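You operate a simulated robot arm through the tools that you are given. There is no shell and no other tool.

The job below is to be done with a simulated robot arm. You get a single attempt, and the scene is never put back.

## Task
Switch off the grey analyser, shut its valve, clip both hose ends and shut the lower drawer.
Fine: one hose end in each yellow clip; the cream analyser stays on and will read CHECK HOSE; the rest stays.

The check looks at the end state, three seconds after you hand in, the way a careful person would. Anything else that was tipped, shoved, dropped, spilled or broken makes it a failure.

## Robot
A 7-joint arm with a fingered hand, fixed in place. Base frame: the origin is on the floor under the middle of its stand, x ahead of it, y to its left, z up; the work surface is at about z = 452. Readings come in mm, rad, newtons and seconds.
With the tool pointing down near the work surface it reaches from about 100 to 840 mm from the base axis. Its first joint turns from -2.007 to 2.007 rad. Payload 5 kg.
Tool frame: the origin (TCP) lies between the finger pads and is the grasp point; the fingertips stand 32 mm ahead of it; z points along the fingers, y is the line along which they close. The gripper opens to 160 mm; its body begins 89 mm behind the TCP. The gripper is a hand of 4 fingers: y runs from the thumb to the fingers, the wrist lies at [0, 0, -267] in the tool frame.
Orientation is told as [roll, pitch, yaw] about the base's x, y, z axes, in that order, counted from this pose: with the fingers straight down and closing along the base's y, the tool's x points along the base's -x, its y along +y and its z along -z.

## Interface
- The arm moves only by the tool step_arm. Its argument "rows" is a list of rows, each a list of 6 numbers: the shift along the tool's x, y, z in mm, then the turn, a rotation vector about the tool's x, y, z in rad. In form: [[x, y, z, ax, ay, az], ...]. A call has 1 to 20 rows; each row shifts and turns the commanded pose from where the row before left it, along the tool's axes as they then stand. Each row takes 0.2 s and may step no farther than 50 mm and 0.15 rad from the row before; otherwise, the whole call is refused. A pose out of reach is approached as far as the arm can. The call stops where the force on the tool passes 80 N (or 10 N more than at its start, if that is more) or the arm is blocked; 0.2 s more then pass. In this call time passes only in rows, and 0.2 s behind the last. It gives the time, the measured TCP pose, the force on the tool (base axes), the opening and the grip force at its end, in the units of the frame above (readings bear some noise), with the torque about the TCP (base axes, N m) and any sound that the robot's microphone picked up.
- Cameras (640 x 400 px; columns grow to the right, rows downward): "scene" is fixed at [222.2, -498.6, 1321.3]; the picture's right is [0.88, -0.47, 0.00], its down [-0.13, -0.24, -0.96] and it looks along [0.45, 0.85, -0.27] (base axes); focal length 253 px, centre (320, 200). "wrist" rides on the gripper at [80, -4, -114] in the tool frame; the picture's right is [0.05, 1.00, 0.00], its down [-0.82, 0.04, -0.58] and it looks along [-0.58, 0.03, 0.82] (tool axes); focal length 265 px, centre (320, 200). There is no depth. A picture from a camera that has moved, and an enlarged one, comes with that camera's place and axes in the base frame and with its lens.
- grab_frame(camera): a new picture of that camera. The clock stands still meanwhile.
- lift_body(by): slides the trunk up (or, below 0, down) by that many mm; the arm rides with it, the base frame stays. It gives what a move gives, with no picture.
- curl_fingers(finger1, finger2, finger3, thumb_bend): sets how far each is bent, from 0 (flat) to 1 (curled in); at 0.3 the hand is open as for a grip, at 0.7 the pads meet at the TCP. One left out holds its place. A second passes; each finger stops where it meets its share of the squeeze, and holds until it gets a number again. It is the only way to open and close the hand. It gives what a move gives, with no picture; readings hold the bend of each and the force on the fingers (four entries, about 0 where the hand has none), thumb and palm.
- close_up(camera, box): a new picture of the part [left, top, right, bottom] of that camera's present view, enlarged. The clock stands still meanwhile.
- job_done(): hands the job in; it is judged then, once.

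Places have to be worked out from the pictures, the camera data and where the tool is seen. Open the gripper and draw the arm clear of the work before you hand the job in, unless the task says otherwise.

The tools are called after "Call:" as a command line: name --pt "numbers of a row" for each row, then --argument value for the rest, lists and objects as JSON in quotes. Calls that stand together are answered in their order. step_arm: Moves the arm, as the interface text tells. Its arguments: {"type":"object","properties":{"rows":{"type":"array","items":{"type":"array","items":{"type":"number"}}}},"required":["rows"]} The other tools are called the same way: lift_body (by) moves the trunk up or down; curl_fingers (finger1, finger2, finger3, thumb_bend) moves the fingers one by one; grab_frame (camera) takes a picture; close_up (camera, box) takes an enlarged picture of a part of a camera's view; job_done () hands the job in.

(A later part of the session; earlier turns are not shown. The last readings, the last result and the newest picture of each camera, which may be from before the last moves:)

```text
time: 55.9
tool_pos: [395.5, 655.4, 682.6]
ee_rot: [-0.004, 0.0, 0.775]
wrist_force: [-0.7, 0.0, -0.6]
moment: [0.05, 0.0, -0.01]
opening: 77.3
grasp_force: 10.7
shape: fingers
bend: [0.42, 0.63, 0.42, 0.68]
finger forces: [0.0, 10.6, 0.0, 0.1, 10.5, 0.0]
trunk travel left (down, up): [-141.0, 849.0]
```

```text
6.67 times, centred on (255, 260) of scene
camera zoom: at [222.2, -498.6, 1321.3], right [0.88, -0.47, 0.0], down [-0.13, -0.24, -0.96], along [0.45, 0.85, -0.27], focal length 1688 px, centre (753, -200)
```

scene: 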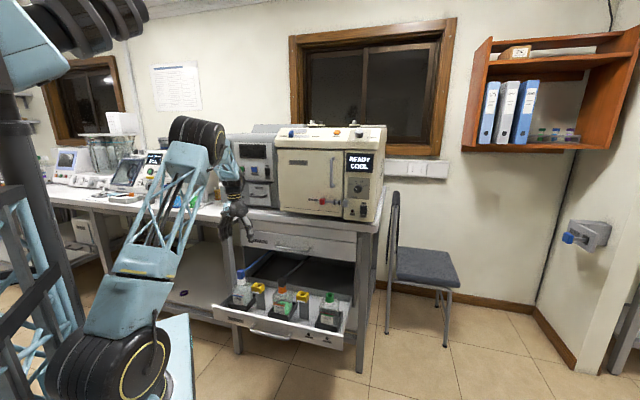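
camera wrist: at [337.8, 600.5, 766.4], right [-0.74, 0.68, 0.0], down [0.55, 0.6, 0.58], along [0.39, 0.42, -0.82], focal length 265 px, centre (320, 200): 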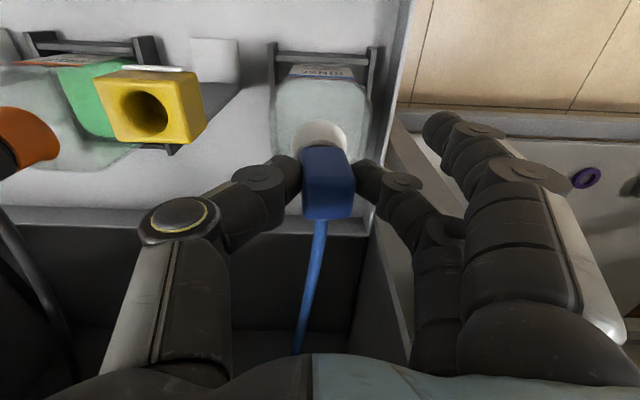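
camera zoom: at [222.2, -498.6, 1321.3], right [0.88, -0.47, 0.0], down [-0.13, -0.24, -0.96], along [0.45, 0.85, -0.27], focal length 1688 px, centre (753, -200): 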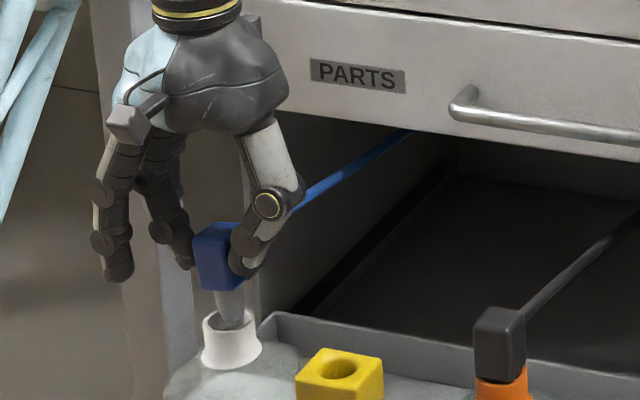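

The plug underneath is a short taper, about 25–30 mm, and the hose follows freely. I'll lift another 35 mm, then carry it over clip 1 (+110 right, -29 toward the robot).

Call:
step_arm --pt "0 0 -12 0 0 0" --pt "0 0 -12 0 0 0" --pt "0 0 -11 0 0 0"

Call:
step_arm --pt "5 -18 0 0 0 0" --pt "5 -18 0 0 0 0" --pt "5 -18 0 0 0 0" --pt "5 -18 0 0 0 0" --pt "5 -19 0 0 0 0" --pt "4 -19 0 0 0 0"

Call:
grab_frame --camera "wrist"

Call:
close_up --camera "scene" --box '[220, 230, 300, 310]'

```text
time: 56.7
tool_pos: [396.4, 654.9, 718.3]
ee_rot: [-0.002, 0.0, 0.776]
wrist_force: [-0.4, -0.8, -0.4]
moment: [-0.03, -0.02, 0.02]
opening: 77.2
grasp_force: 10.5
shape: fingers
bend: [0.42, 0.63, 0.42, 0.68]
finger forces: [0.0, 10.6, 0.1, 0.0, 10.5, 0.0]
trunk travel left (down, up): [-141.0, 849.0]
```

```text
time: 58.1
tool_pos: [453.5, 555.8, 719.4]
ee_rot: [-0.001, 0.0, 0.777]
wrist_force: [-0.6, 0.2, 0.1]
moment: [0.01, 0.0, -0.03]
opening: 76.9
grasp_force: 10.6
shape: fingers
bend: [0.42, 0.63, 0.42, 0.68]
finger forces: [0.0, 10.6, 0.0, 0.1, 10.6, 0.1]
trunk travel left (down, up): [-141.0, 849.0]
```

```text
taken
camera wrist: at [396.6, 497.6, 832.0], right [-0.74, 0.68, 0.0], down [0.55, 0.6, 0.58], along [0.39, 0.42, -0.82], focal length 265 px, centre (320, 200)
```

wrist: 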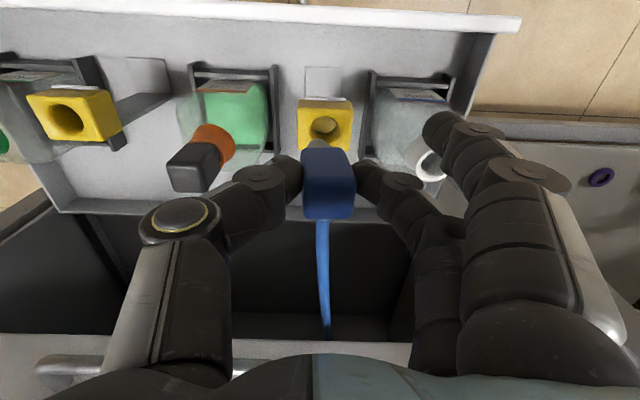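

```text
5.00 times, centred on (260, 270) of scene
camera zoom: at [222.2, -498.6, 1321.3], right [0.88, -0.47, 0.0], down [-0.13, -0.24, -0.96], along [0.45, 0.85, -0.27], focal length 1266 px, centre (620, -150)
```

zoom: 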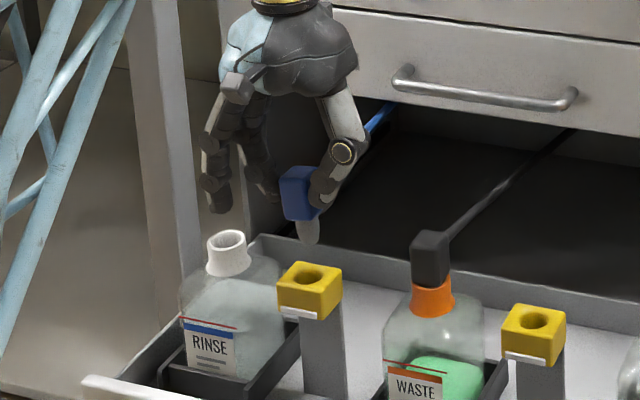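

The plug hangs above clip 1. I'll zoom in from both cameras to compare the plug tip with the hole.

Call:
close_up --camera "wrist" --box '[270, 80, 390, 220]'

Call:
close_up --camera "scene" --box '[245, 258, 280, 293]'

```text
2.86 times, centred on (330, 150) of wrist
camera zoom: at [396.6, 497.6, 832.0], right [-0.74, 0.68, 0.0], down [0.55, 0.6, 0.58], along [0.39, 0.42, -0.82], focal length 758 px, centre (291, 343)
```

zoom: 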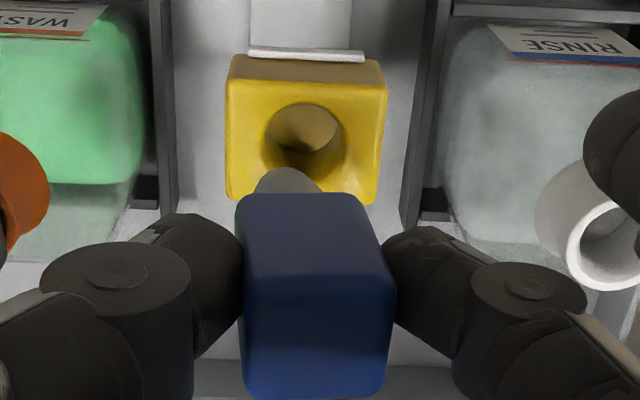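

```text
11.43 times, centred on (262, 276) of scene
camera zoom: at [222.2, -498.6, 1321.3], right [0.88, -0.47, 0.0], down [-0.13, -0.24, -0.96], along [0.45, 0.85, -0.27], focal length 2894 px, centre (977, -663)
```

zoom: 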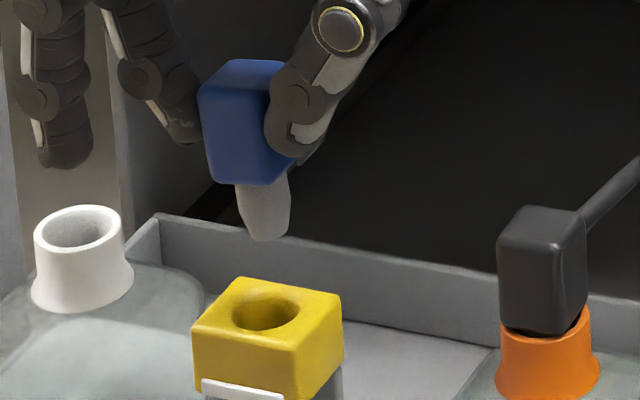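

The block leans about 3–4° and the plug tip sits about 4 mm to the right of the hole axis. I'll counter-tilt by 0.06 rad about the TCP, nudge x -2 and y +1.3, and go down 35 mm, still above the hole.

Call:
step_arm --pt "-2 1.3 0 -0.06 0 0" --pt "0 0 12 0 0 0" --pt "0 0 12 0 0 0" --pt "0 0 11 0 0 0"

Call:
close_up --camera "wrist" --box '[270, 80, 390, 220]'

Call:
close_up --camera "scene" --box '[245, 258, 280, 293]'

```text
time: 59.1
tool_pos: [451.7, 561.1, 684.9]
ee_rot: [0.061, -0.001, 0.776]
wrist_force: [-0.2, 0.5, -0.2]
moment: [0.01, 0.01, 0.01]
opening: 77.2
grasp_force: 10.7
shape: fingers
bend: [0.42, 0.63, 0.42, 0.68]
finger forces: [0.0, 10.5, 0.1, 0.0, 10.5, 0.1]
trunk travel left (down, up): [-141.0, 849.0]
```

```text
2.86 times, centred on (330, 150) of wrist
camera zoom: at [401.2, 496.8, 797.3], right [-0.74, 0.68, 0.06], down [0.58, 0.58, 0.58], along [0.36, 0.46, -0.81], focal length 758 px, centre (291, 343)
```

zoom: 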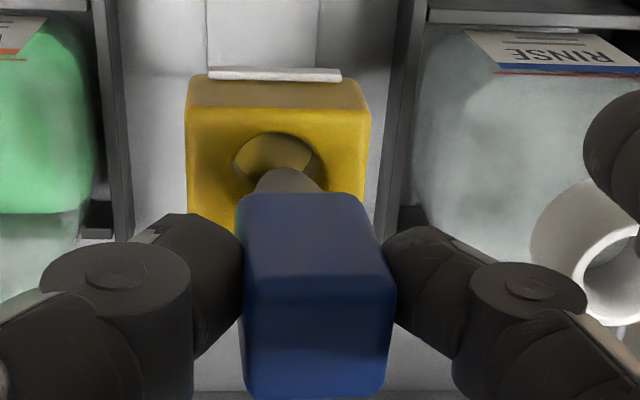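

```text
11.43 times, centred on (262, 276) of scene
camera zoom: at [222.2, -498.6, 1321.3], right [0.88, -0.47, 0.0], down [-0.13, -0.24, -0.96], along [0.45, 0.85, -0.27], focal length 2894 px, centre (977, -663)
```

zoom: 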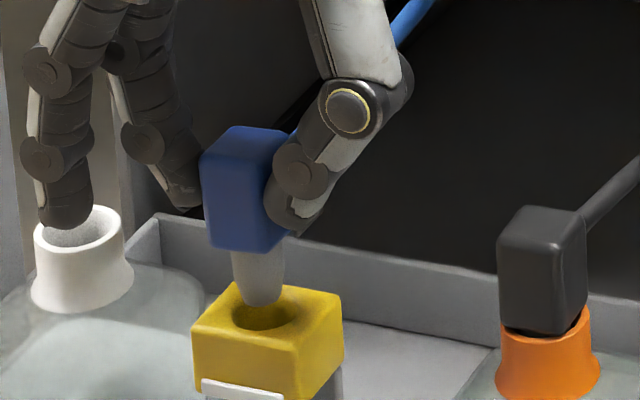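

The plug is now nearly vertical and just over the hole, about 2 mm off. I'll shift y -2 and x +1.6, then lower 20 mm into the hole and check the force.

Call:
step_arm --pt "1.6 -2 0 0 0 0" --pt "0 -0.6 10 0 0 0" --pt "0 -0.6 10 0 0 0"

Call:
close_up --camera "wrist" --box '[270, 80, 390, 220]'

Call:
close_up --camera "scene" --box '[245, 258, 280, 293]'

```text
time: 59.9
tool_pos: [451.7, 557.9, 665.4]
ee_rot: [0.058, -0.001, 0.775]
wrist_force: [0.7, -0.2, 0.3]
moment: [0.0, 0.01, 0.02]
opening: 77.0
grasp_force: 10.8
shape: fingers
bend: [0.42, 0.63, 0.42, 0.68]
finger forces: [0.0, 10.5, 0.1, 0.1, 10.5, 0.0]
trunk travel left (down, up): [-141.0, 849.0]
```

```text
2.86 times, centred on (330, 150) of wrist
camera zoom: at [401.2, 494.2, 777.0], right [-0.74, 0.67, 0.06], down [0.58, 0.58, 0.58], along [0.36, 0.46, -0.81], focal length 758 px, centre (291, 343)
```

zoom: 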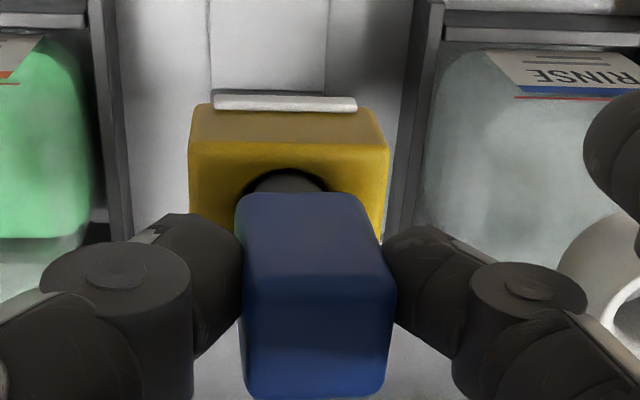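

```text
11.43 times, centred on (262, 276) of scene
camera zoom: at [222.2, -498.6, 1321.3], right [0.88, -0.47, 0.0], down [-0.13, -0.24, -0.96], along [0.45, 0.85, -0.27], focal length 2894 px, centre (977, -663)
```

zoom: 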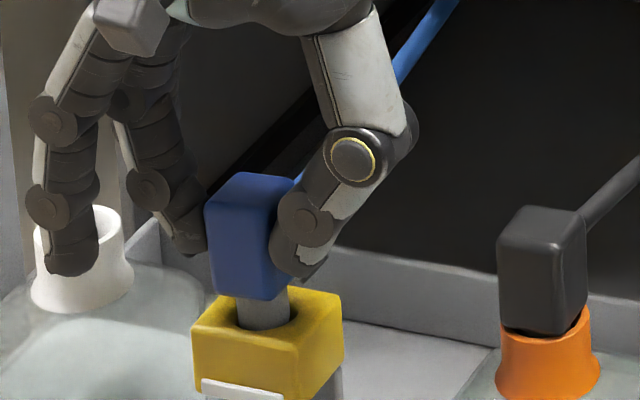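

The plug is entering the hole cleanly with no force. I'll continue down in small steps until it seats.

Call:
step_arm --pt "0 -0.5 8 0 0 0" --pt "0 -0.2 4 0 0 0"

Call:
step_arm --pt "0 -0.2 3 0 0 0" --pt "0 0 2 0 0 0"

Call:
close_up --camera "scene" --box '[245, 258, 280, 293]'

```text
time: 60.5
tool_pos: [450.2, 557.8, 652.9]
ee_rot: [0.058, 0.0, 0.776]
wrist_force: [-0.6, -1.1, 3.3]
moment: [0.03, 0.01, -0.02]
opening: 76.9
grasp_force: 10.9
shape: fingers
bend: [0.42, 0.63, 0.42, 0.68]
finger forces: [0.0, 10.5, 0.0, 0.1, 11.5, 0.0]
trunk travel left (down, up): [-141.0, 849.0]
```

```text
time: 61.1
tool_pos: [450.8, 557.7, 648.3]
ee_rot: [0.058, -0.002, 0.776]
wrist_force: [3.1, -3.8, 20.6]
moment: [-0.03, 0.02, -0.04]
opening: 76.7
grasp_force: 15.1
shape: fingers
bend: [0.42, 0.64, 0.42, 0.69]
finger forces: [0.1, 12.4, 0.0, 0.0, 17.6, 0.0]
trunk travel left (down, up): [-141.0, 849.0]
```

```text
11.43 times, centred on (262, 276) of scene
camera zoom: at [222.2, -498.6, 1321.3], right [0.88, -0.47, 0.0], down [-0.13, -0.24, -0.96], along [0.45, 0.85, -0.27], focal length 2894 px, centre (977, -663)
```

zoom: 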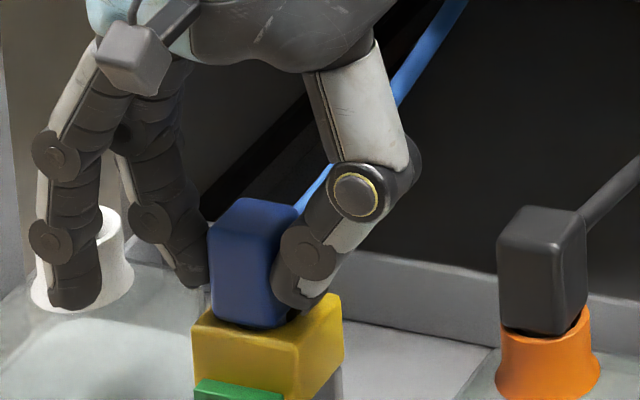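

It's seated: 20 N on the tool, and the clip's indicator turned green. I'll relieve the load by 1.5 mm, then open finger 2 and the thumb.

Call:
step_arm --pt "0 0 -1.5 0 0 0"

Call:
curl_fingers --finger2 0.5 --thumb_bend 0.5

Call:
close_up --camera "scene" --box '[235, 250, 285, 300]'

Call:
grab_frame --camera "wrist"

```text
time: 61.5
tool_pos: [451.5, 559.2, 649.3]
ee_rot: [0.058, 0.001, 0.776]
wrist_force: [5.8, 0.0, 15.0]
moment: [0.04, -0.07, -0.04]
opening: 76.4
grasp_force: 14.3
shape: fingers
bend: [0.42, 0.64, 0.42, 0.69]
finger forces: [0.0, 12.2, 0.0, 0.0, 16.3, 0.1]
trunk travel left (down, up): [-141.0, 849.0]
```

```text
time: 62.5
tool_pos: [450.2, 557.6, 648.0]
ee_rot: [0.058, 0.001, 0.777]
wrist_force: [0.1, 0.2, -0.4]
moment: [0.03, 0.03, 0.02]
opening: 106.4
grasp_force: 0.1
shape: fingers
bend: [0.42, 0.5, 0.42, 0.5]
finger forces: [0.0, 0.1, 0.0, 0.1, 0.1, 0.0]
trunk travel left (down, up): [-141.0, 849.0]
```

```text
8.00 times, centred on (260, 275) of scene
camera zoom: at [222.2, -498.6, 1321.3], right [0.88, -0.47, 0.0], down [-0.13, -0.24, -0.96], along [0.45, 0.85, -0.27], focal length 2026 px, centre (800, -400)
```

zoom: 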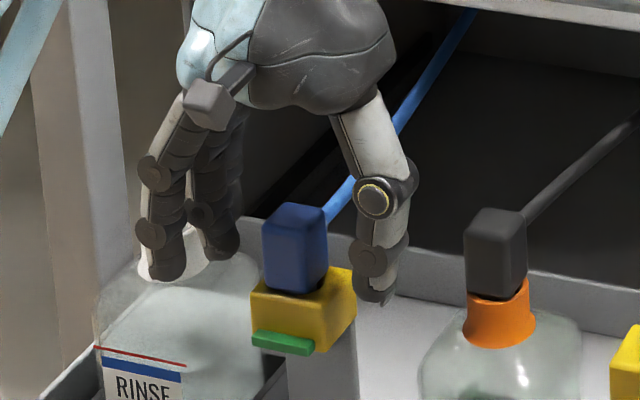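

```text
taken
camera wrist: at [400.6, 494.0, 761.3], right [-0.74, 0.67, 0.06], down [0.58, 0.58, 0.58], along [0.36, 0.46, -0.81], focal length 265 px, centre (320, 200)
```

wrist: 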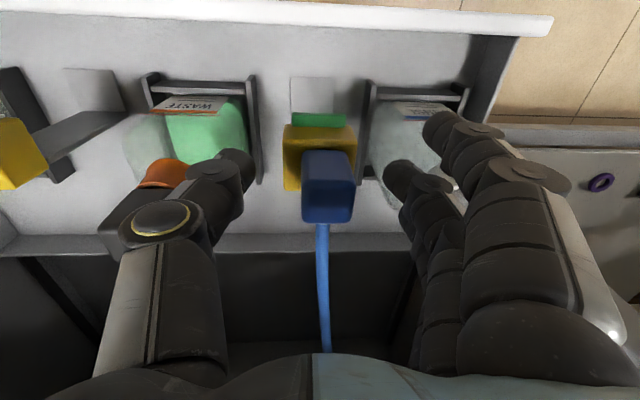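

The blue end stays in the clip with its indicator green. I'll rise 75 mm, straighten the tool, and move over the dark hose end (+109 right, +36 toward the bench).

Call:
step_arm --pt "0 0 -10 0 0 0" --pt "0 0 -20 0 0 0" --pt "0 0 -25 0 0 0" --pt "0 0 -20 0 0 0" --pt "0 0 0 0.059 0 0" --pt "-6 -18 0 0 0 0" --pt "-6 -18 0 0 0 0" --pt "-6 -18 0 0 0 0" --pt "-6 -18 0 0 0 0" --pt "-6 -18 0 0 0 0" --pt "-6 -19 0 0 0 0"

Call:
grab_frame --camera "wrist"

Call:
close_up --camera "scene" --box '[235, 230, 335, 330]'

```text
time: 64.9
tool_pos: [555.3, 502.5, 724.4]
ee_rot: [0.001, 0.002, 0.777]
wrist_force: [-0.1, -0.6, -0.3]
moment: [-0.03, -0.01, 0.01]
opening: 106.4
grasp_force: 0.1
shape: fingers
bend: [0.42, 0.5, 0.42, 0.5]
finger forces: [0.0, 0.0, 0.0, 0.0, 0.0, 0.1]
trunk travel left (down, up): [-141.0, 849.0]
```

```text
taken
camera wrist: at [500.7, 442.5, 837.0], right [-0.74, 0.68, 0.0], down [0.55, 0.6, 0.58], along [0.39, 0.42, -0.82], focal length 265 px, centre (320, 200)
```

wrist: 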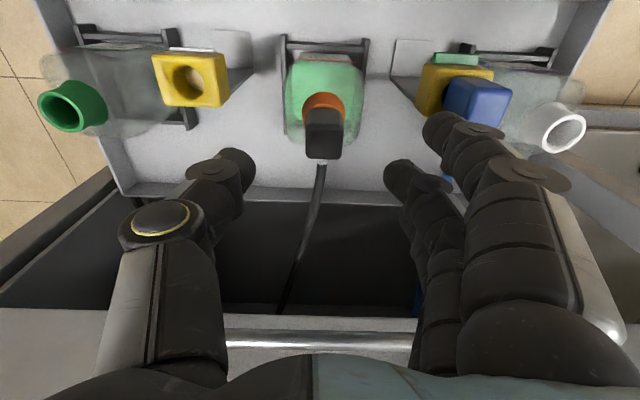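

```text
4.00 times, centred on (285, 280) of scene
camera zoom: at [222.2, -498.6, 1321.3], right [0.88, -0.47, 0.0], down [-0.13, -0.24, -0.96], along [0.45, 0.85, -0.27], focal length 1013 px, centre (460, -120)
```

zoom: 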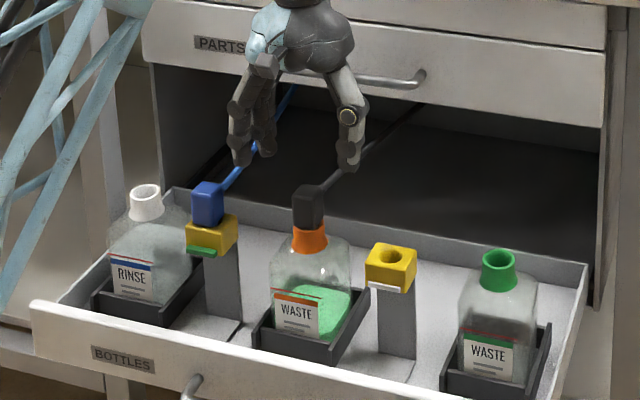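

The dark end is between the fingers, below. I'll zoom in to align.

Call:
close_up --camera "wrist" --box '[260, 60, 380, 200]'

Call:
curl_fingers --finger1 0.48 --finger3 0.48

```text
2.86 times, centred on (320, 130) of wrist
camera zoom: at [500.7, 442.5, 837.0], right [-0.74, 0.68, 0.0], down [0.55, 0.6, 0.58], along [0.39, 0.42, -0.82], focal length 758 px, centre (320, 400)
```

zoom: 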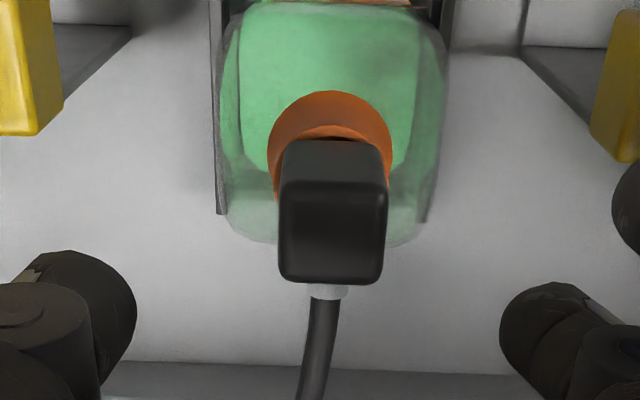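

```text
time: 65.9
tool_pos: [555.9, 501.2, 724.0]
ee_rot: [0.001, 0.0, 0.777]
wrist_force: [0.1, 0.0, 0.6]
moment: [-0.01, 0.01, 0.0]
opening: 95.4
grasp_force: 0.0
shape: fingers
bend: [0.48, 0.5, 0.48, 0.5]
finger forces: [0.0, 0.1, 0.1, 0.1, 0.0, 0.0]
trunk travel left (down, up): [-141.0, 849.0]
```

The dark block sits at about (0, +3) in the tool frame, which suits the grip centre. I'll lower 70 mm to z of about 654.

Call:
step_arm --pt "0 0 15 0 0 0" --pt "0 0 15 0 0 0" --pt "0 0 15 0 0 0" --pt "0 0 15 0 0 0" --pt "0 0 10 0 0 0"

Call:
curl_fingers --finger2 0.6 --thumb_bend 0.6

Call:
close_up --camera "wrist" --box '[240, 100, 420, 240]'

Call:
close_up --camera "scene" --box '[255, 240, 315, 300]'

```text
time: 67.1
tool_pos: [556.6, 502.2, 654.1]
ee_rot: [-0.002, -0.001, 0.777]
wrist_force: [0.0, 0.2, -0.4]
moment: [0.02, 0.0, 0.01]
opening: 95.3
grasp_force: 0.1
shape: fingers
bend: [0.48, 0.5, 0.48, 0.5]
finger forces: [0.0, 0.0, 0.0, 0.0, 0.0, 0.1]
trunk travel left (down, up): [-141.0, 849.0]
```

```text
time: 68.1
tool_pos: [556.3, 502.6, 654.8]
ee_rot: [0.001, -0.001, 0.778]
wrist_force: [0.1, 0.1, -0.2]
moment: [-0.01, 0.01, -0.01]
opening: 76.5
grasp_force: 0.0
shape: fingers
bend: [0.48, 0.6, 0.48, 0.6]
finger forces: [0.0, 0.0, 0.1, 0.0, 0.0, 0.1]
trunk travel left (down, up): [-141.0, 849.0]
```

```text
2.86 times, centred on (330, 170) of wrist
camera zoom: at [501.3, 442.6, 767.0], right [-0.74, 0.68, 0.0], down [0.55, 0.6, 0.58], along [0.39, 0.42, -0.82], focal length 758 px, centre (291, 286)
```

zoom: 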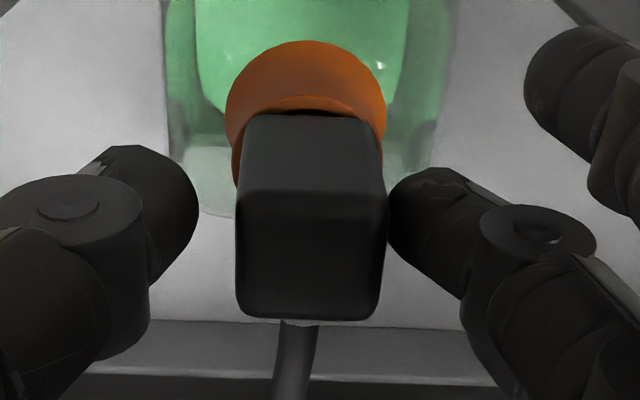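

```text
6.67 times, centred on (285, 270) of scene
camera zoom: at [222.2, -498.6, 1321.3], right [0.88, -0.47, 0.0], down [-0.13, -0.24, -0.96], along [0.45, 0.85, -0.27], focal length 1688 px, centre (553, -267)
```

zoom: 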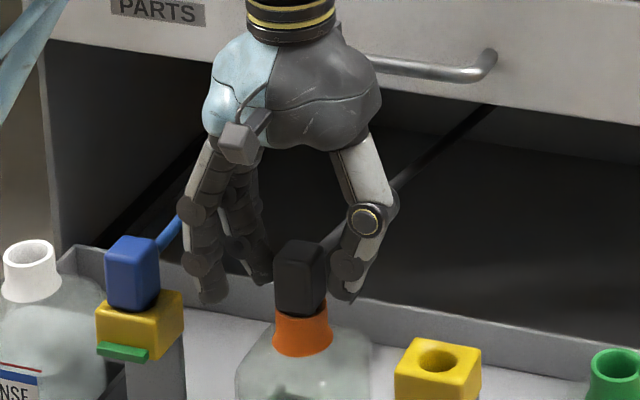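

The block is about 3 mm off toward the finger and 3 mm toward the robot. I'll centre it with x +3 and y +3, then close.

Call:
step_arm --pt "3 3 0 0 0 0"

Call:
curl_fingers --finger2 0.65 --thumb_bend 0.65

Call:
close_up --camera "wrist" --box '[240, 100, 420, 240]'

```text
time: 68.5
tool_pos: [552.0, 502.4, 653.5]
ee_rot: [0.001, -0.002, 0.776]
wrist_force: [-0.2, 0.2, 0.0]
moment: [0.03, 0.03, 0.01]
opening: 76.6
grasp_force: 0.1
shape: fingers
bend: [0.48, 0.6, 0.48, 0.6]
finger forces: [0.0, 0.0, 0.0, 0.0, 0.0, 0.0]
trunk travel left (down, up): [-141.0, 849.0]
```

```text
time: 69.5
tool_pos: [553.4, 500.8, 655.2]
ee_rot: [-0.002, -0.001, 0.778]
wrist_force: [-0.7, 0.4, -0.7]
moment: [-0.03, 0.02, -0.03]
opening: 70.5
grasp_force: 2.6
shape: fingers
bend: [0.48, 0.63, 0.48, 0.64]
finger forces: [0.0, 2.8, 0.0, 0.1, 2.8, 0.0]
trunk travel left (down, up): [-141.0, 849.0]
```

```text
2.86 times, centred on (330, 170) of wrist
camera zoom: at [497.2, 442.9, 766.6], right [-0.74, 0.68, 0.0], down [0.55, 0.6, 0.58], along [0.39, 0.42, -0.82], focal length 758 px, centre (291, 286)
```

zoom: 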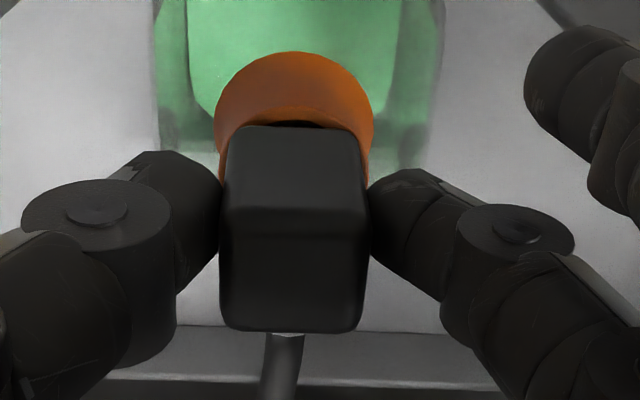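

Nicely centred and upright: contact at 0.63/0.64 with 2.8 N each. I'll tighten the grip and lift.

Call:
curl_fingers --finger2 0.72 --thumb_bend 0.72

Call:
step_arm --pt "0 0 -10 0 0 0" --pt "0 0 -10 0 0 0" --pt "0 0 -15 0 0 0" --pt "0 0 -15 0 0 0" --pt "0 0 -15 0 0 0"

Call:
close_up --camera "scene" --box '[255, 225, 325, 295]'

Call:
grab_frame --camera "wrist"

```text
time: 70.5
tool_pos: [552.4, 501.4, 653.6]
ee_rot: [-0.001, 0.001, 0.776]
wrist_force: [0.3, 0.6, -0.6]
moment: [-0.01, 0.01, -0.04]
opening: 66.6
grasp_force: 10.4
shape: fingers
bend: [0.48, 0.62, 0.48, 0.68]
finger forces: [0.0, 10.3, 0.0, 0.1, 10.4, 0.1]
trunk travel left (down, up): [-141.0, 849.0]
```

```text
time: 71.7
tool_pos: [552.6, 500.4, 719.3]
ee_rot: [-0.001, 0.0, 0.775]
wrist_force: [0.2, 0.7, -1.0]
moment: [-0.02, 0.0, 0.0]
opening: 66.2
grasp_force: 10.5
shape: fingers
bend: [0.48, 0.62, 0.48, 0.68]
finger forces: [0.0, 10.4, 0.1, 0.1, 10.5, 0.0]
trunk travel left (down, up): [-141.0, 849.0]
```

```text
5.71 times, centred on (290, 260) of scene
camera zoom: at [222.2, -498.6, 1321.3], right [0.88, -0.47, 0.0], down [-0.13, -0.24, -0.96], along [0.45, 0.85, -0.27], focal length 1447 px, centre (491, -143)
```

zoom: 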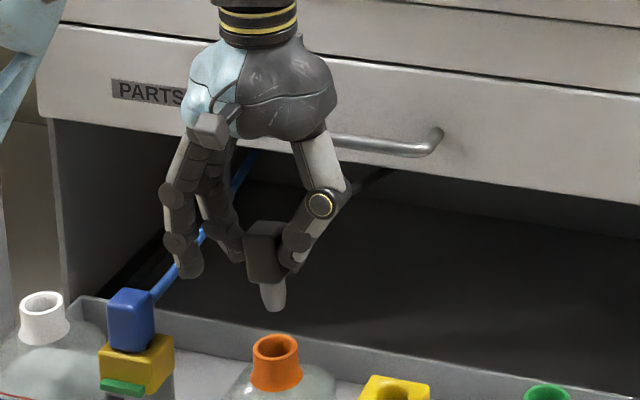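

```text
taken
camera wrist: at [497.3, 442.5, 831.0], right [-0.74, 0.68, 0.0], down [0.55, 0.6, 0.58], along [0.39, 0.42, -0.82], focal length 265 px, centre (320, 200)
```

wrist: 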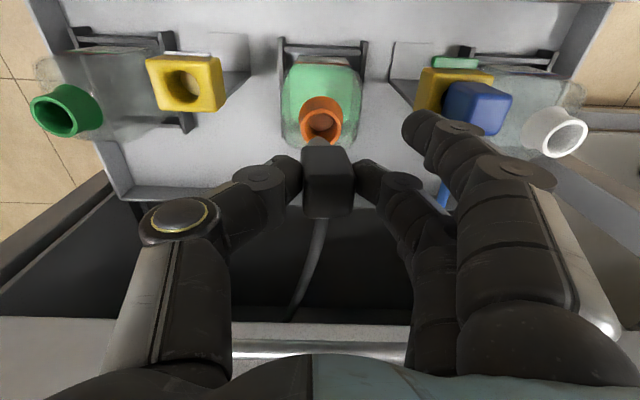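

The dark end came free. I'll carry it over clip 2 (+114 right, -32 toward the robot) at this height.

Call:
step_arm --pt "5 -19 0 0 0 0" --pt "5 -19 0 0 0 0" --pt "5 -19 0 0 0 0" --pt "5 -19 0 0 0 0" --pt "6 -19 0 0 0 0" --pt "6 -19 0 0 0 0"

Call:
grab_frame --camera "wrist"

Call:
close_up --camera "wrist" --box '[270, 80, 390, 220]'

Call:
close_up --camera "scene" --box '[280, 262, 325, 307]'

```text
time: 73.1
tool_pos: [608.7, 398.4, 717.5]
ee_rot: [-0.003, 0.001, 0.775]
wrist_force: [-0.2, 0.9, -1.1]
moment: [0.0, -0.02, 0.01]
opening: 66.4
grasp_force: 10.3
shape: fingers
bend: [0.48, 0.62, 0.48, 0.68]
finger forces: [0.0, 10.4, 0.1, 0.1, 10.3, 0.0]
trunk travel left (down, up): [-141.0, 849.0]
```

```text
taken
camera wrist: at [553.7, 339.3, 830.7], right [-0.74, 0.68, 0.0], down [0.55, 0.6, 0.58], along [0.39, 0.42, -0.82], focal length 265 px, centre (320, 200)
```

wrist: 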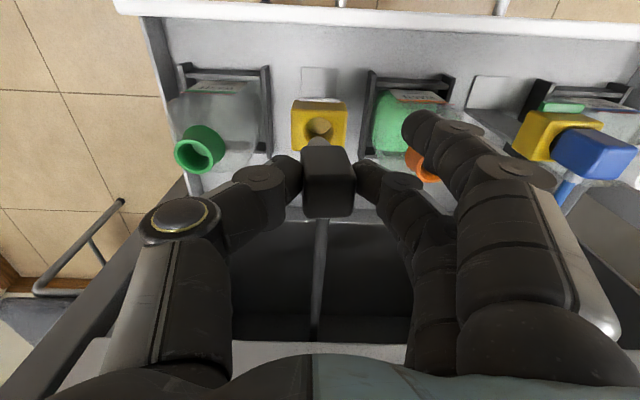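

```text
2.86 times, centred on (330, 150) of wrist
camera zoom: at [553.7, 339.3, 830.7], right [-0.74, 0.68, 0.0], down [0.55, 0.6, 0.58], along [0.39, 0.42, -0.82], focal length 758 px, centre (291, 343)
```

zoom: 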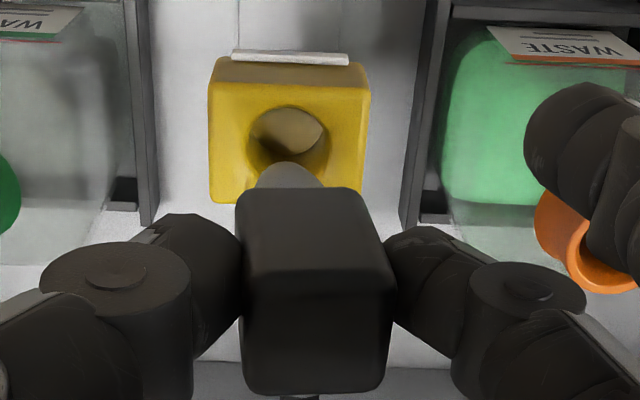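

```text
8.89 times, centred on (302, 284) of scene
camera zoom: at [222.2, -498.6, 1321.3], right [0.88, -0.47, 0.0], down [-0.13, -0.24, -0.96], along [0.45, 0.85, -0.27], focal length 2251 px, centre (476, -551)
```

zoom: 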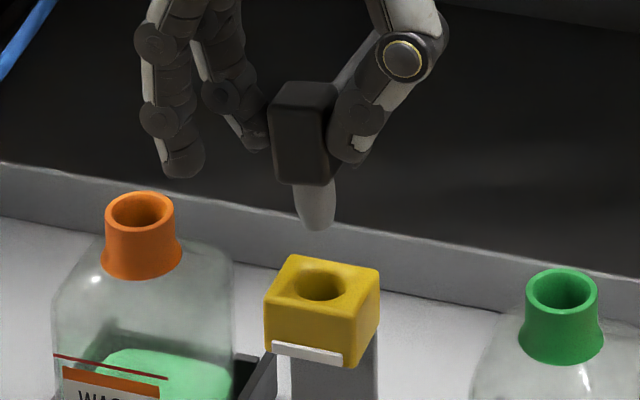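

The geometry matches the first clip. I'll apply the same counter-tilt of 0.06 with y -1.2, lower 34 mm straight down and check.

Call:
step_arm --pt "-0.5 -1.2 0 -0.06 0 0" --pt "0 -0.7 12 0 0 0" --pt "0 -0.7 12 0 0 0" --pt "0 -0.6 10 0 0 0"

Call:
close_up --camera "wrist" --box '[270, 80, 390, 220]'

Call:
close_up --camera "scene" --box '[280, 262, 325, 307]'

```text
time: 74.1
tool_pos: [609.3, 397.1, 684.5]
ee_rot: [0.059, 0.0, 0.776]
wrist_force: [-0.5, 0.6, -0.7]
moment: [-0.03, 0.01, 0.01]
opening: 66.4
grasp_force: 10.7
shape: fingers
bend: [0.48, 0.62, 0.48, 0.68]
finger forces: [0.1, 10.5, 0.0, 0.1, 10.3, 0.1]
trunk travel left (down, up): [-141.0, 849.0]
```

```text
2.86 times, centred on (330, 150) of wrist
camera zoom: at [559.9, 333.4, 796.2], right [-0.74, 0.67, 0.06], down [0.58, 0.58, 0.58], along [0.36, 0.46, -0.81], focal length 758 px, centre (291, 343)
```

zoom: 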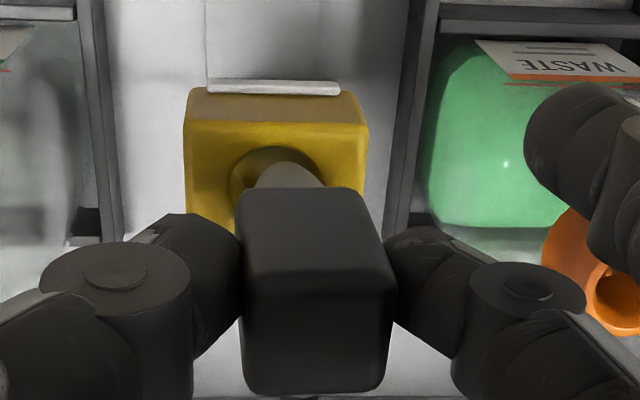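

```text
8.89 times, centred on (302, 284) of scene
camera zoom: at [222.2, -498.6, 1321.3], right [0.88, -0.47, 0.0], down [-0.13, -0.24, -0.96], along [0.45, 0.85, -0.27], focal length 2251 px, centre (476, -551)
```

zoom: 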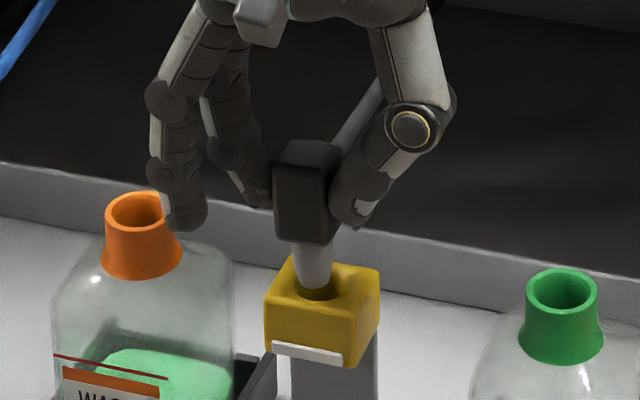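

The plug tip is close to the hole but looks a little toward the robot side. I'll zoom in tightly before going on.

Call:
close_up --camera "scene" --box '[293, 275, 313, 295]'

Call:
close_up --camera "wrist" --box '[280, 100, 350, 160]'

```text
16.00 times, centred on (303, 285) of scene
camera zoom: at [222.2, -498.6, 1321.3], right [0.88, -0.47, 0.0], down [-0.13, -0.24, -0.96], along [0.45, 0.85, -0.27], focal length 4052 px, centre (592, -1160)
```

zoom: 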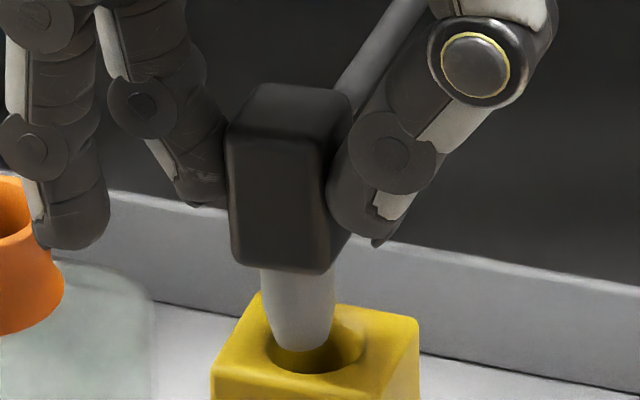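

```text
6.67 times, centred on (315, 130) of wrist
camera zoom: at [559.9, 333.4, 796.2], right [-0.74, 0.67, 0.06], down [0.58, 0.58, 0.58], along [0.36, 0.46, -0.81], focal length 1769 px, centre (353, 667)
```

zoom: 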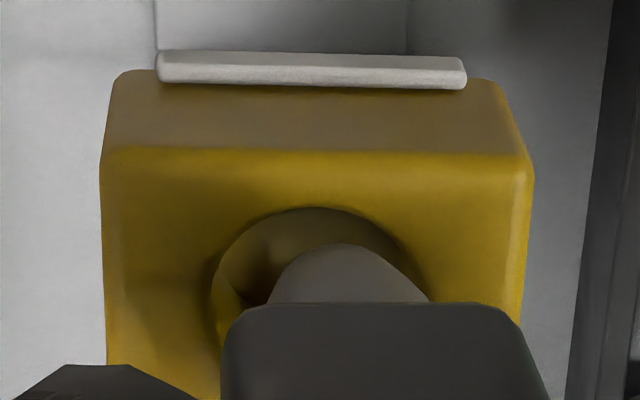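

Both views agree that the plug needs about 4 mm more toward the bench and about 2.6 mm right. I'll apply that and check.

Call:
step_arm --pt "-4 -2.6 0 0 0 0" --pt "0 -0.3 5 0 0 0"

Call:
close_up --camera "scene" --box '[293, 275, 313, 295]'

Call:
close_up --camera "wrist" --box '[280, 100, 350, 160]'

```text
time: 74.7
tool_pos: [614.3, 398.3, 679.6]
ee_rot: [0.06, 0.0, 0.778]
wrist_force: [0.3, 0.0, -1.3]
moment: [-0.03, 0.01, 0.0]
opening: 66.1
grasp_force: 10.5
shape: fingers
bend: [0.48, 0.62, 0.48, 0.68]
finger forces: [0.1, 10.5, 0.1, 0.1, 10.3, 0.0]
trunk travel left (down, up): [-141.0, 849.0]
```

```text
16.00 times, centred on (303, 285) of scene
camera zoom: at [222.2, -498.6, 1321.3], right [0.88, -0.47, 0.0], down [-0.13, -0.24, -0.96], along [0.45, 0.85, -0.27], focal length 4052 px, centre (592, -1160)
```

zoom: 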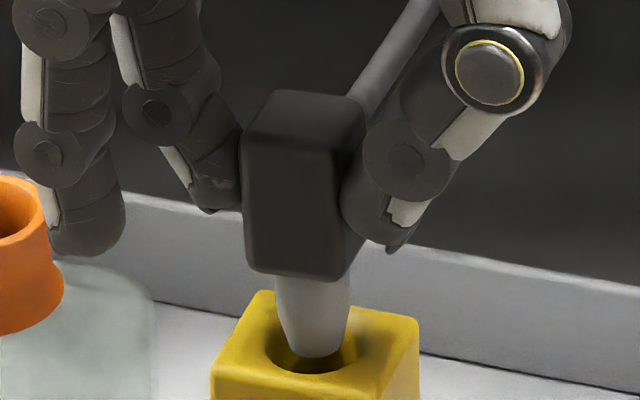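

```text
6.67 times, centred on (315, 130) of wrist
camera zoom: at [564.6, 334.3, 792.0], right [-0.74, 0.67, 0.06], down [0.58, 0.58, 0.58], along [0.36, 0.46, -0.81], focal length 1769 px, centre (353, 667)
```

zoom: 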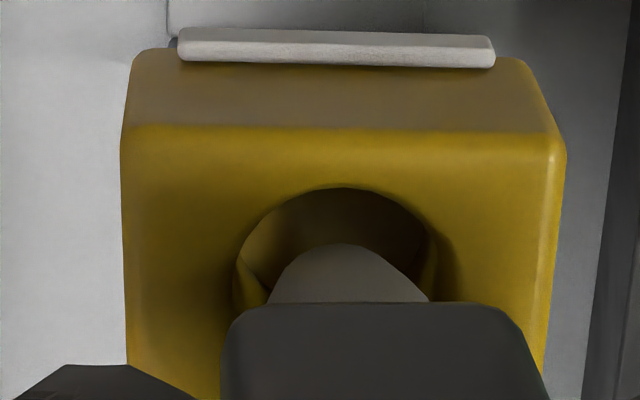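

Both views now put the plug within about 1–2 mm of the hole centre. I'll lower step by step and watch the forces.

Call:
step_arm --pt "0 -0.8 5 0 0 0" --pt "0 -0.3 5 0 0 0"

Call:
close_up --camera "scene" --box '[293, 275, 313, 295]'

Call:
close_up --camera "wrist" --box '[280, 100, 350, 160]'

```text
time: 75.3
tool_pos: [614.4, 397.9, 670.0]
ee_rot: [0.059, -0.001, 0.777]
wrist_force: [-0.9, -0.5, -0.3]
moment: [0.01, 0.01, 0.01]
opening: 66.2
grasp_force: 9.9
shape: fingers
bend: [0.48, 0.62, 0.48, 0.68]
finger forces: [0.0, 10.4, 0.1, 0.1, 10.4, 0.1]
trunk travel left (down, up): [-141.0, 849.0]
```

```text
16.00 times, centred on (303, 285) of scene
camera zoom: at [222.2, -498.6, 1321.3], right [0.88, -0.47, 0.0], down [-0.13, -0.24, -0.96], along [0.45, 0.85, -0.27], focal length 4052 px, centre (592, -1160)
```

zoom: 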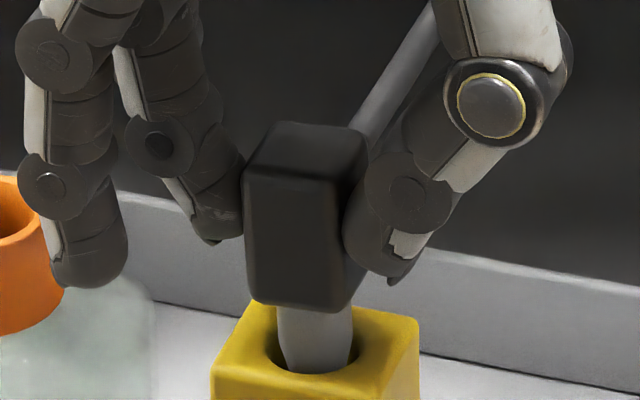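

```text
6.67 times, centred on (315, 130) of wrist
camera zoom: at [565.0, 334.4, 781.8], right [-0.74, 0.67, 0.06], down [0.58, 0.58, 0.58], along [0.36, 0.46, -0.81], focal length 1769 px, centre (353, 667)
```

zoom: 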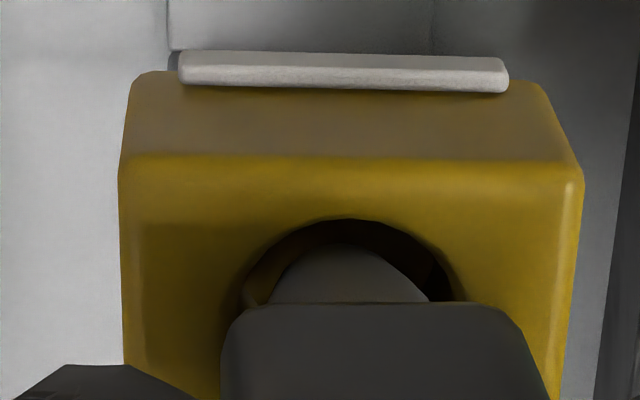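

The plug is going in with no force. I'll continue down.

Call:
step_arm --pt "0 -0.3 5 0 0 0" --pt "0 -0.3 5 0 0 0"

Call:
step_arm --pt "0 -0.2 4 0 0 0" --pt "0 -0.2 3 0 0 0"

Call:
close_up --camera "scene" --box '[283, 265, 318, 300]'

```text
time: 75.9
tool_pos: [615.1, 397.9, 659.7]
ee_rot: [0.06, 0.0, 0.776]
wrist_force: [-0.4, -0.3, -1.1]
moment: [0.02, -0.01, -0.02]
opening: 66.5
grasp_force: 10.0
shape: fingers
bend: [0.48, 0.62, 0.48, 0.68]
finger forces: [0.1, 10.3, 0.0, 0.0, 10.3, 0.0]
trunk travel left (down, up): [-141.0, 849.0]
```

```text
time: 76.5
tool_pos: [617.0, 399.0, 653.0]
ee_rot: [0.059, 0.0, 0.776]
wrist_force: [-1.2, -0.3, 0.1]
moment: [0.03, 0.01, -0.02]
opening: 66.3
grasp_force: 10.1
shape: fingers
bend: [0.48, 0.62, 0.48, 0.68]
finger forces: [0.1, 10.4, 0.1, 0.1, 10.5, 0.0]
trunk travel left (down, up): [-141.0, 849.0]
```

```text
11.43 times, centred on (300, 282) of scene
camera zoom: at [222.2, -498.6, 1321.3], right [0.88, -0.47, 0.0], down [-0.13, -0.24, -0.96], along [0.45, 0.85, -0.27], focal length 2894 px, centre (543, -743)
```

zoom: 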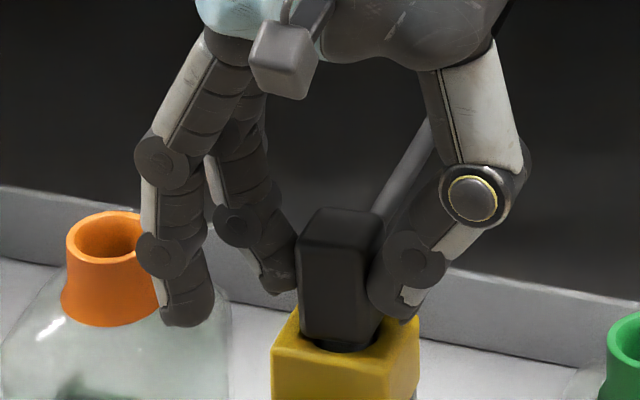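

Almost down, with little force. I'll continue in small steps until it seats like the first one did, at z of about 648.

Call:
step_arm --pt "0 -0.1 2 0 0 0" --pt "0 -0.1 2 0 0 0"

Call:
close_up --camera "scene" --box '[283, 270, 323, 310]'

```text
time: 77.1
tool_pos: [615.9, 398.2, 649.7]
ee_rot: [0.06, -0.002, 0.777]
wrist_force: [3.5, -2.6, 17.0]
moment: [0.02, -0.02, -0.01]
opening: 66.5
grasp_force: 14.4
shape: fingers
bend: [0.48, 0.64, 0.48, 0.69]
finger forces: [0.0, 11.8, 0.0, 0.0, 16.4, 0.0]
trunk travel left (down, up): [-141.0, 849.0]
```

```text
10.00 times, centred on (303, 290) of scene
camera zoom: at [222.2, -498.6, 1321.3], right [0.88, -0.47, 0.0], down [-0.13, -0.24, -0.96], along [0.45, 0.85, -0.27], focal length 2532 px, centre (490, -700)
```

zoom: 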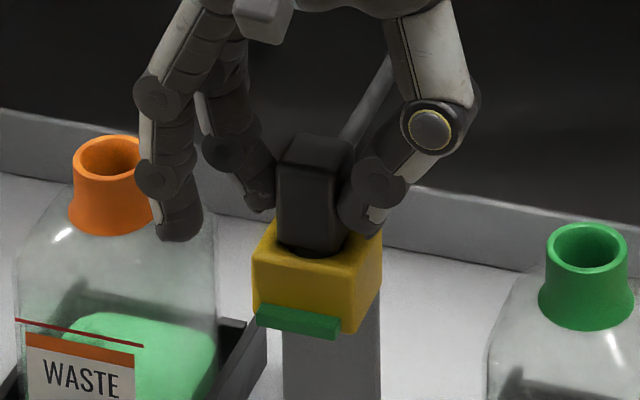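

Seated: 17 N and clip 2's indicator turned green. I'll relieve the load and open.

Call:
step_arm --pt "0 0 -1.2 0 0 0"

Call:
curl_fingers --finger2 0.5 --thumb_bend 0.5

Call:
step_arm --pt "0 0 -10 0 0 0" --pt "0 0 -20 0 0 0" --pt "0 0 -30 0 0 0" --pt "0 0 -30 0 0 0"

Call:
close_up --camera "scene" --box '[215, 235, 355, 350]'

Call:
grab_frame --camera "scene"

```text
time: 77.5
tool_pos: [615.4, 396.8, 650.4]
ee_rot: [0.059, 0.001, 0.776]
wrist_force: [3.1, -0.6, 13.3]
moment: [0.07, 0.01, 0.02]
opening: 66.0
grasp_force: 13.5
shape: fingers
bend: [0.48, 0.64, 0.48, 0.69]
finger forces: [0.0, 11.7, 0.1, 0.0, 14.5, 0.0]
trunk travel left (down, up): [-141.0, 849.0]
```

```text
time: 78.5
tool_pos: [615.9, 398.7, 649.5]
ee_rot: [0.06, 0.0, 0.776]
wrist_force: [0.0, 0.0, -0.6]
moment: [0.01, 0.01, 0.0]
opening: 95.4
grasp_force: 0.0
shape: fingers
bend: [0.48, 0.5, 0.48, 0.5]
finger forces: [0.0, 0.1, 0.0, 0.0, 0.1, 0.0]
trunk travel left (down, up): [-141.0, 849.0]
```

```text
time: 79.5
tool_pos: [620.1, 394.6, 740.3]
ee_rot: [0.06, 0.002, 0.778]
wrist_force: [-0.7, 0.5, 0.0]
moment: [-0.03, 0.02, 0.01]
opening: 95.3
grasp_force: 0.0
shape: fingers
bend: [0.48, 0.5, 0.48, 0.5]
finger forces: [0.0, 0.0, 0.0, 0.1, 0.0, 0.0]
trunk travel left (down, up): [-141.0, 849.0]
```

```text
3.48 times, centred on (285, 292) of scene
camera zoom: at [222.2, -498.6, 1321.3], right [0.88, -0.47, 0.0], down [-0.13, -0.24, -0.96], along [0.45, 0.85, -0.27], focal length 881 px, centre (442, -122)
```

zoom: 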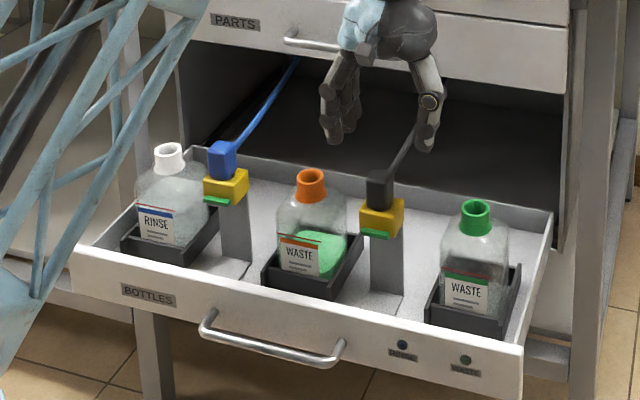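

```text
taken
```

scene: 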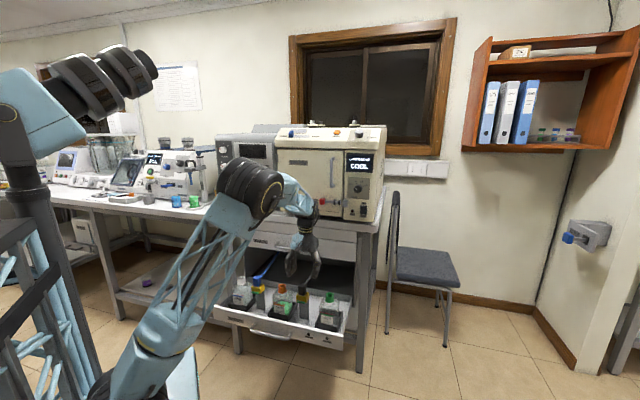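

Both clips show green and the hose ends stand in them. I'll check the cream analyser's display and the rest of the bench.

Call:
close_up --camera "scene" --box '[270, 115, 390, 225]'

Call:
grab_frame --camera "wrist"

```text
3.64 times, centred on (330, 170) of scene
camera zoom: at [222.2, -498.6, 1321.3], right [0.88, -0.47, 0.0], down [-0.13, -0.24, -0.96], along [0.45, 0.85, -0.27], focal length 921 px, centre (284, 309)
```

zoom: 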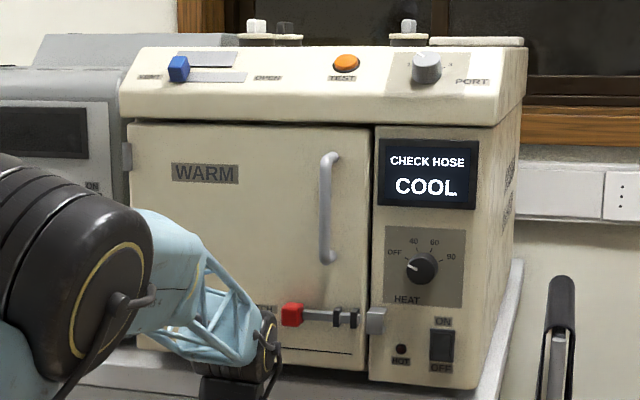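

```text
taken
camera wrist: at [569.7, 330.5, 852.1], right [-0.74, 0.67, 0.06], down [0.58, 0.58, 0.58], along [0.36, 0.46, -0.81], focal length 265 px, centre (320, 200)
```

wrist: 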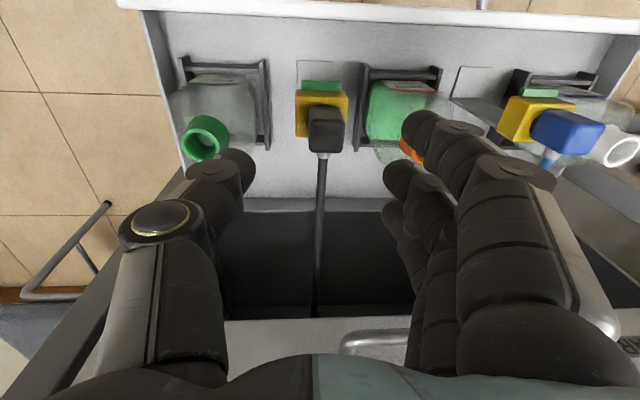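

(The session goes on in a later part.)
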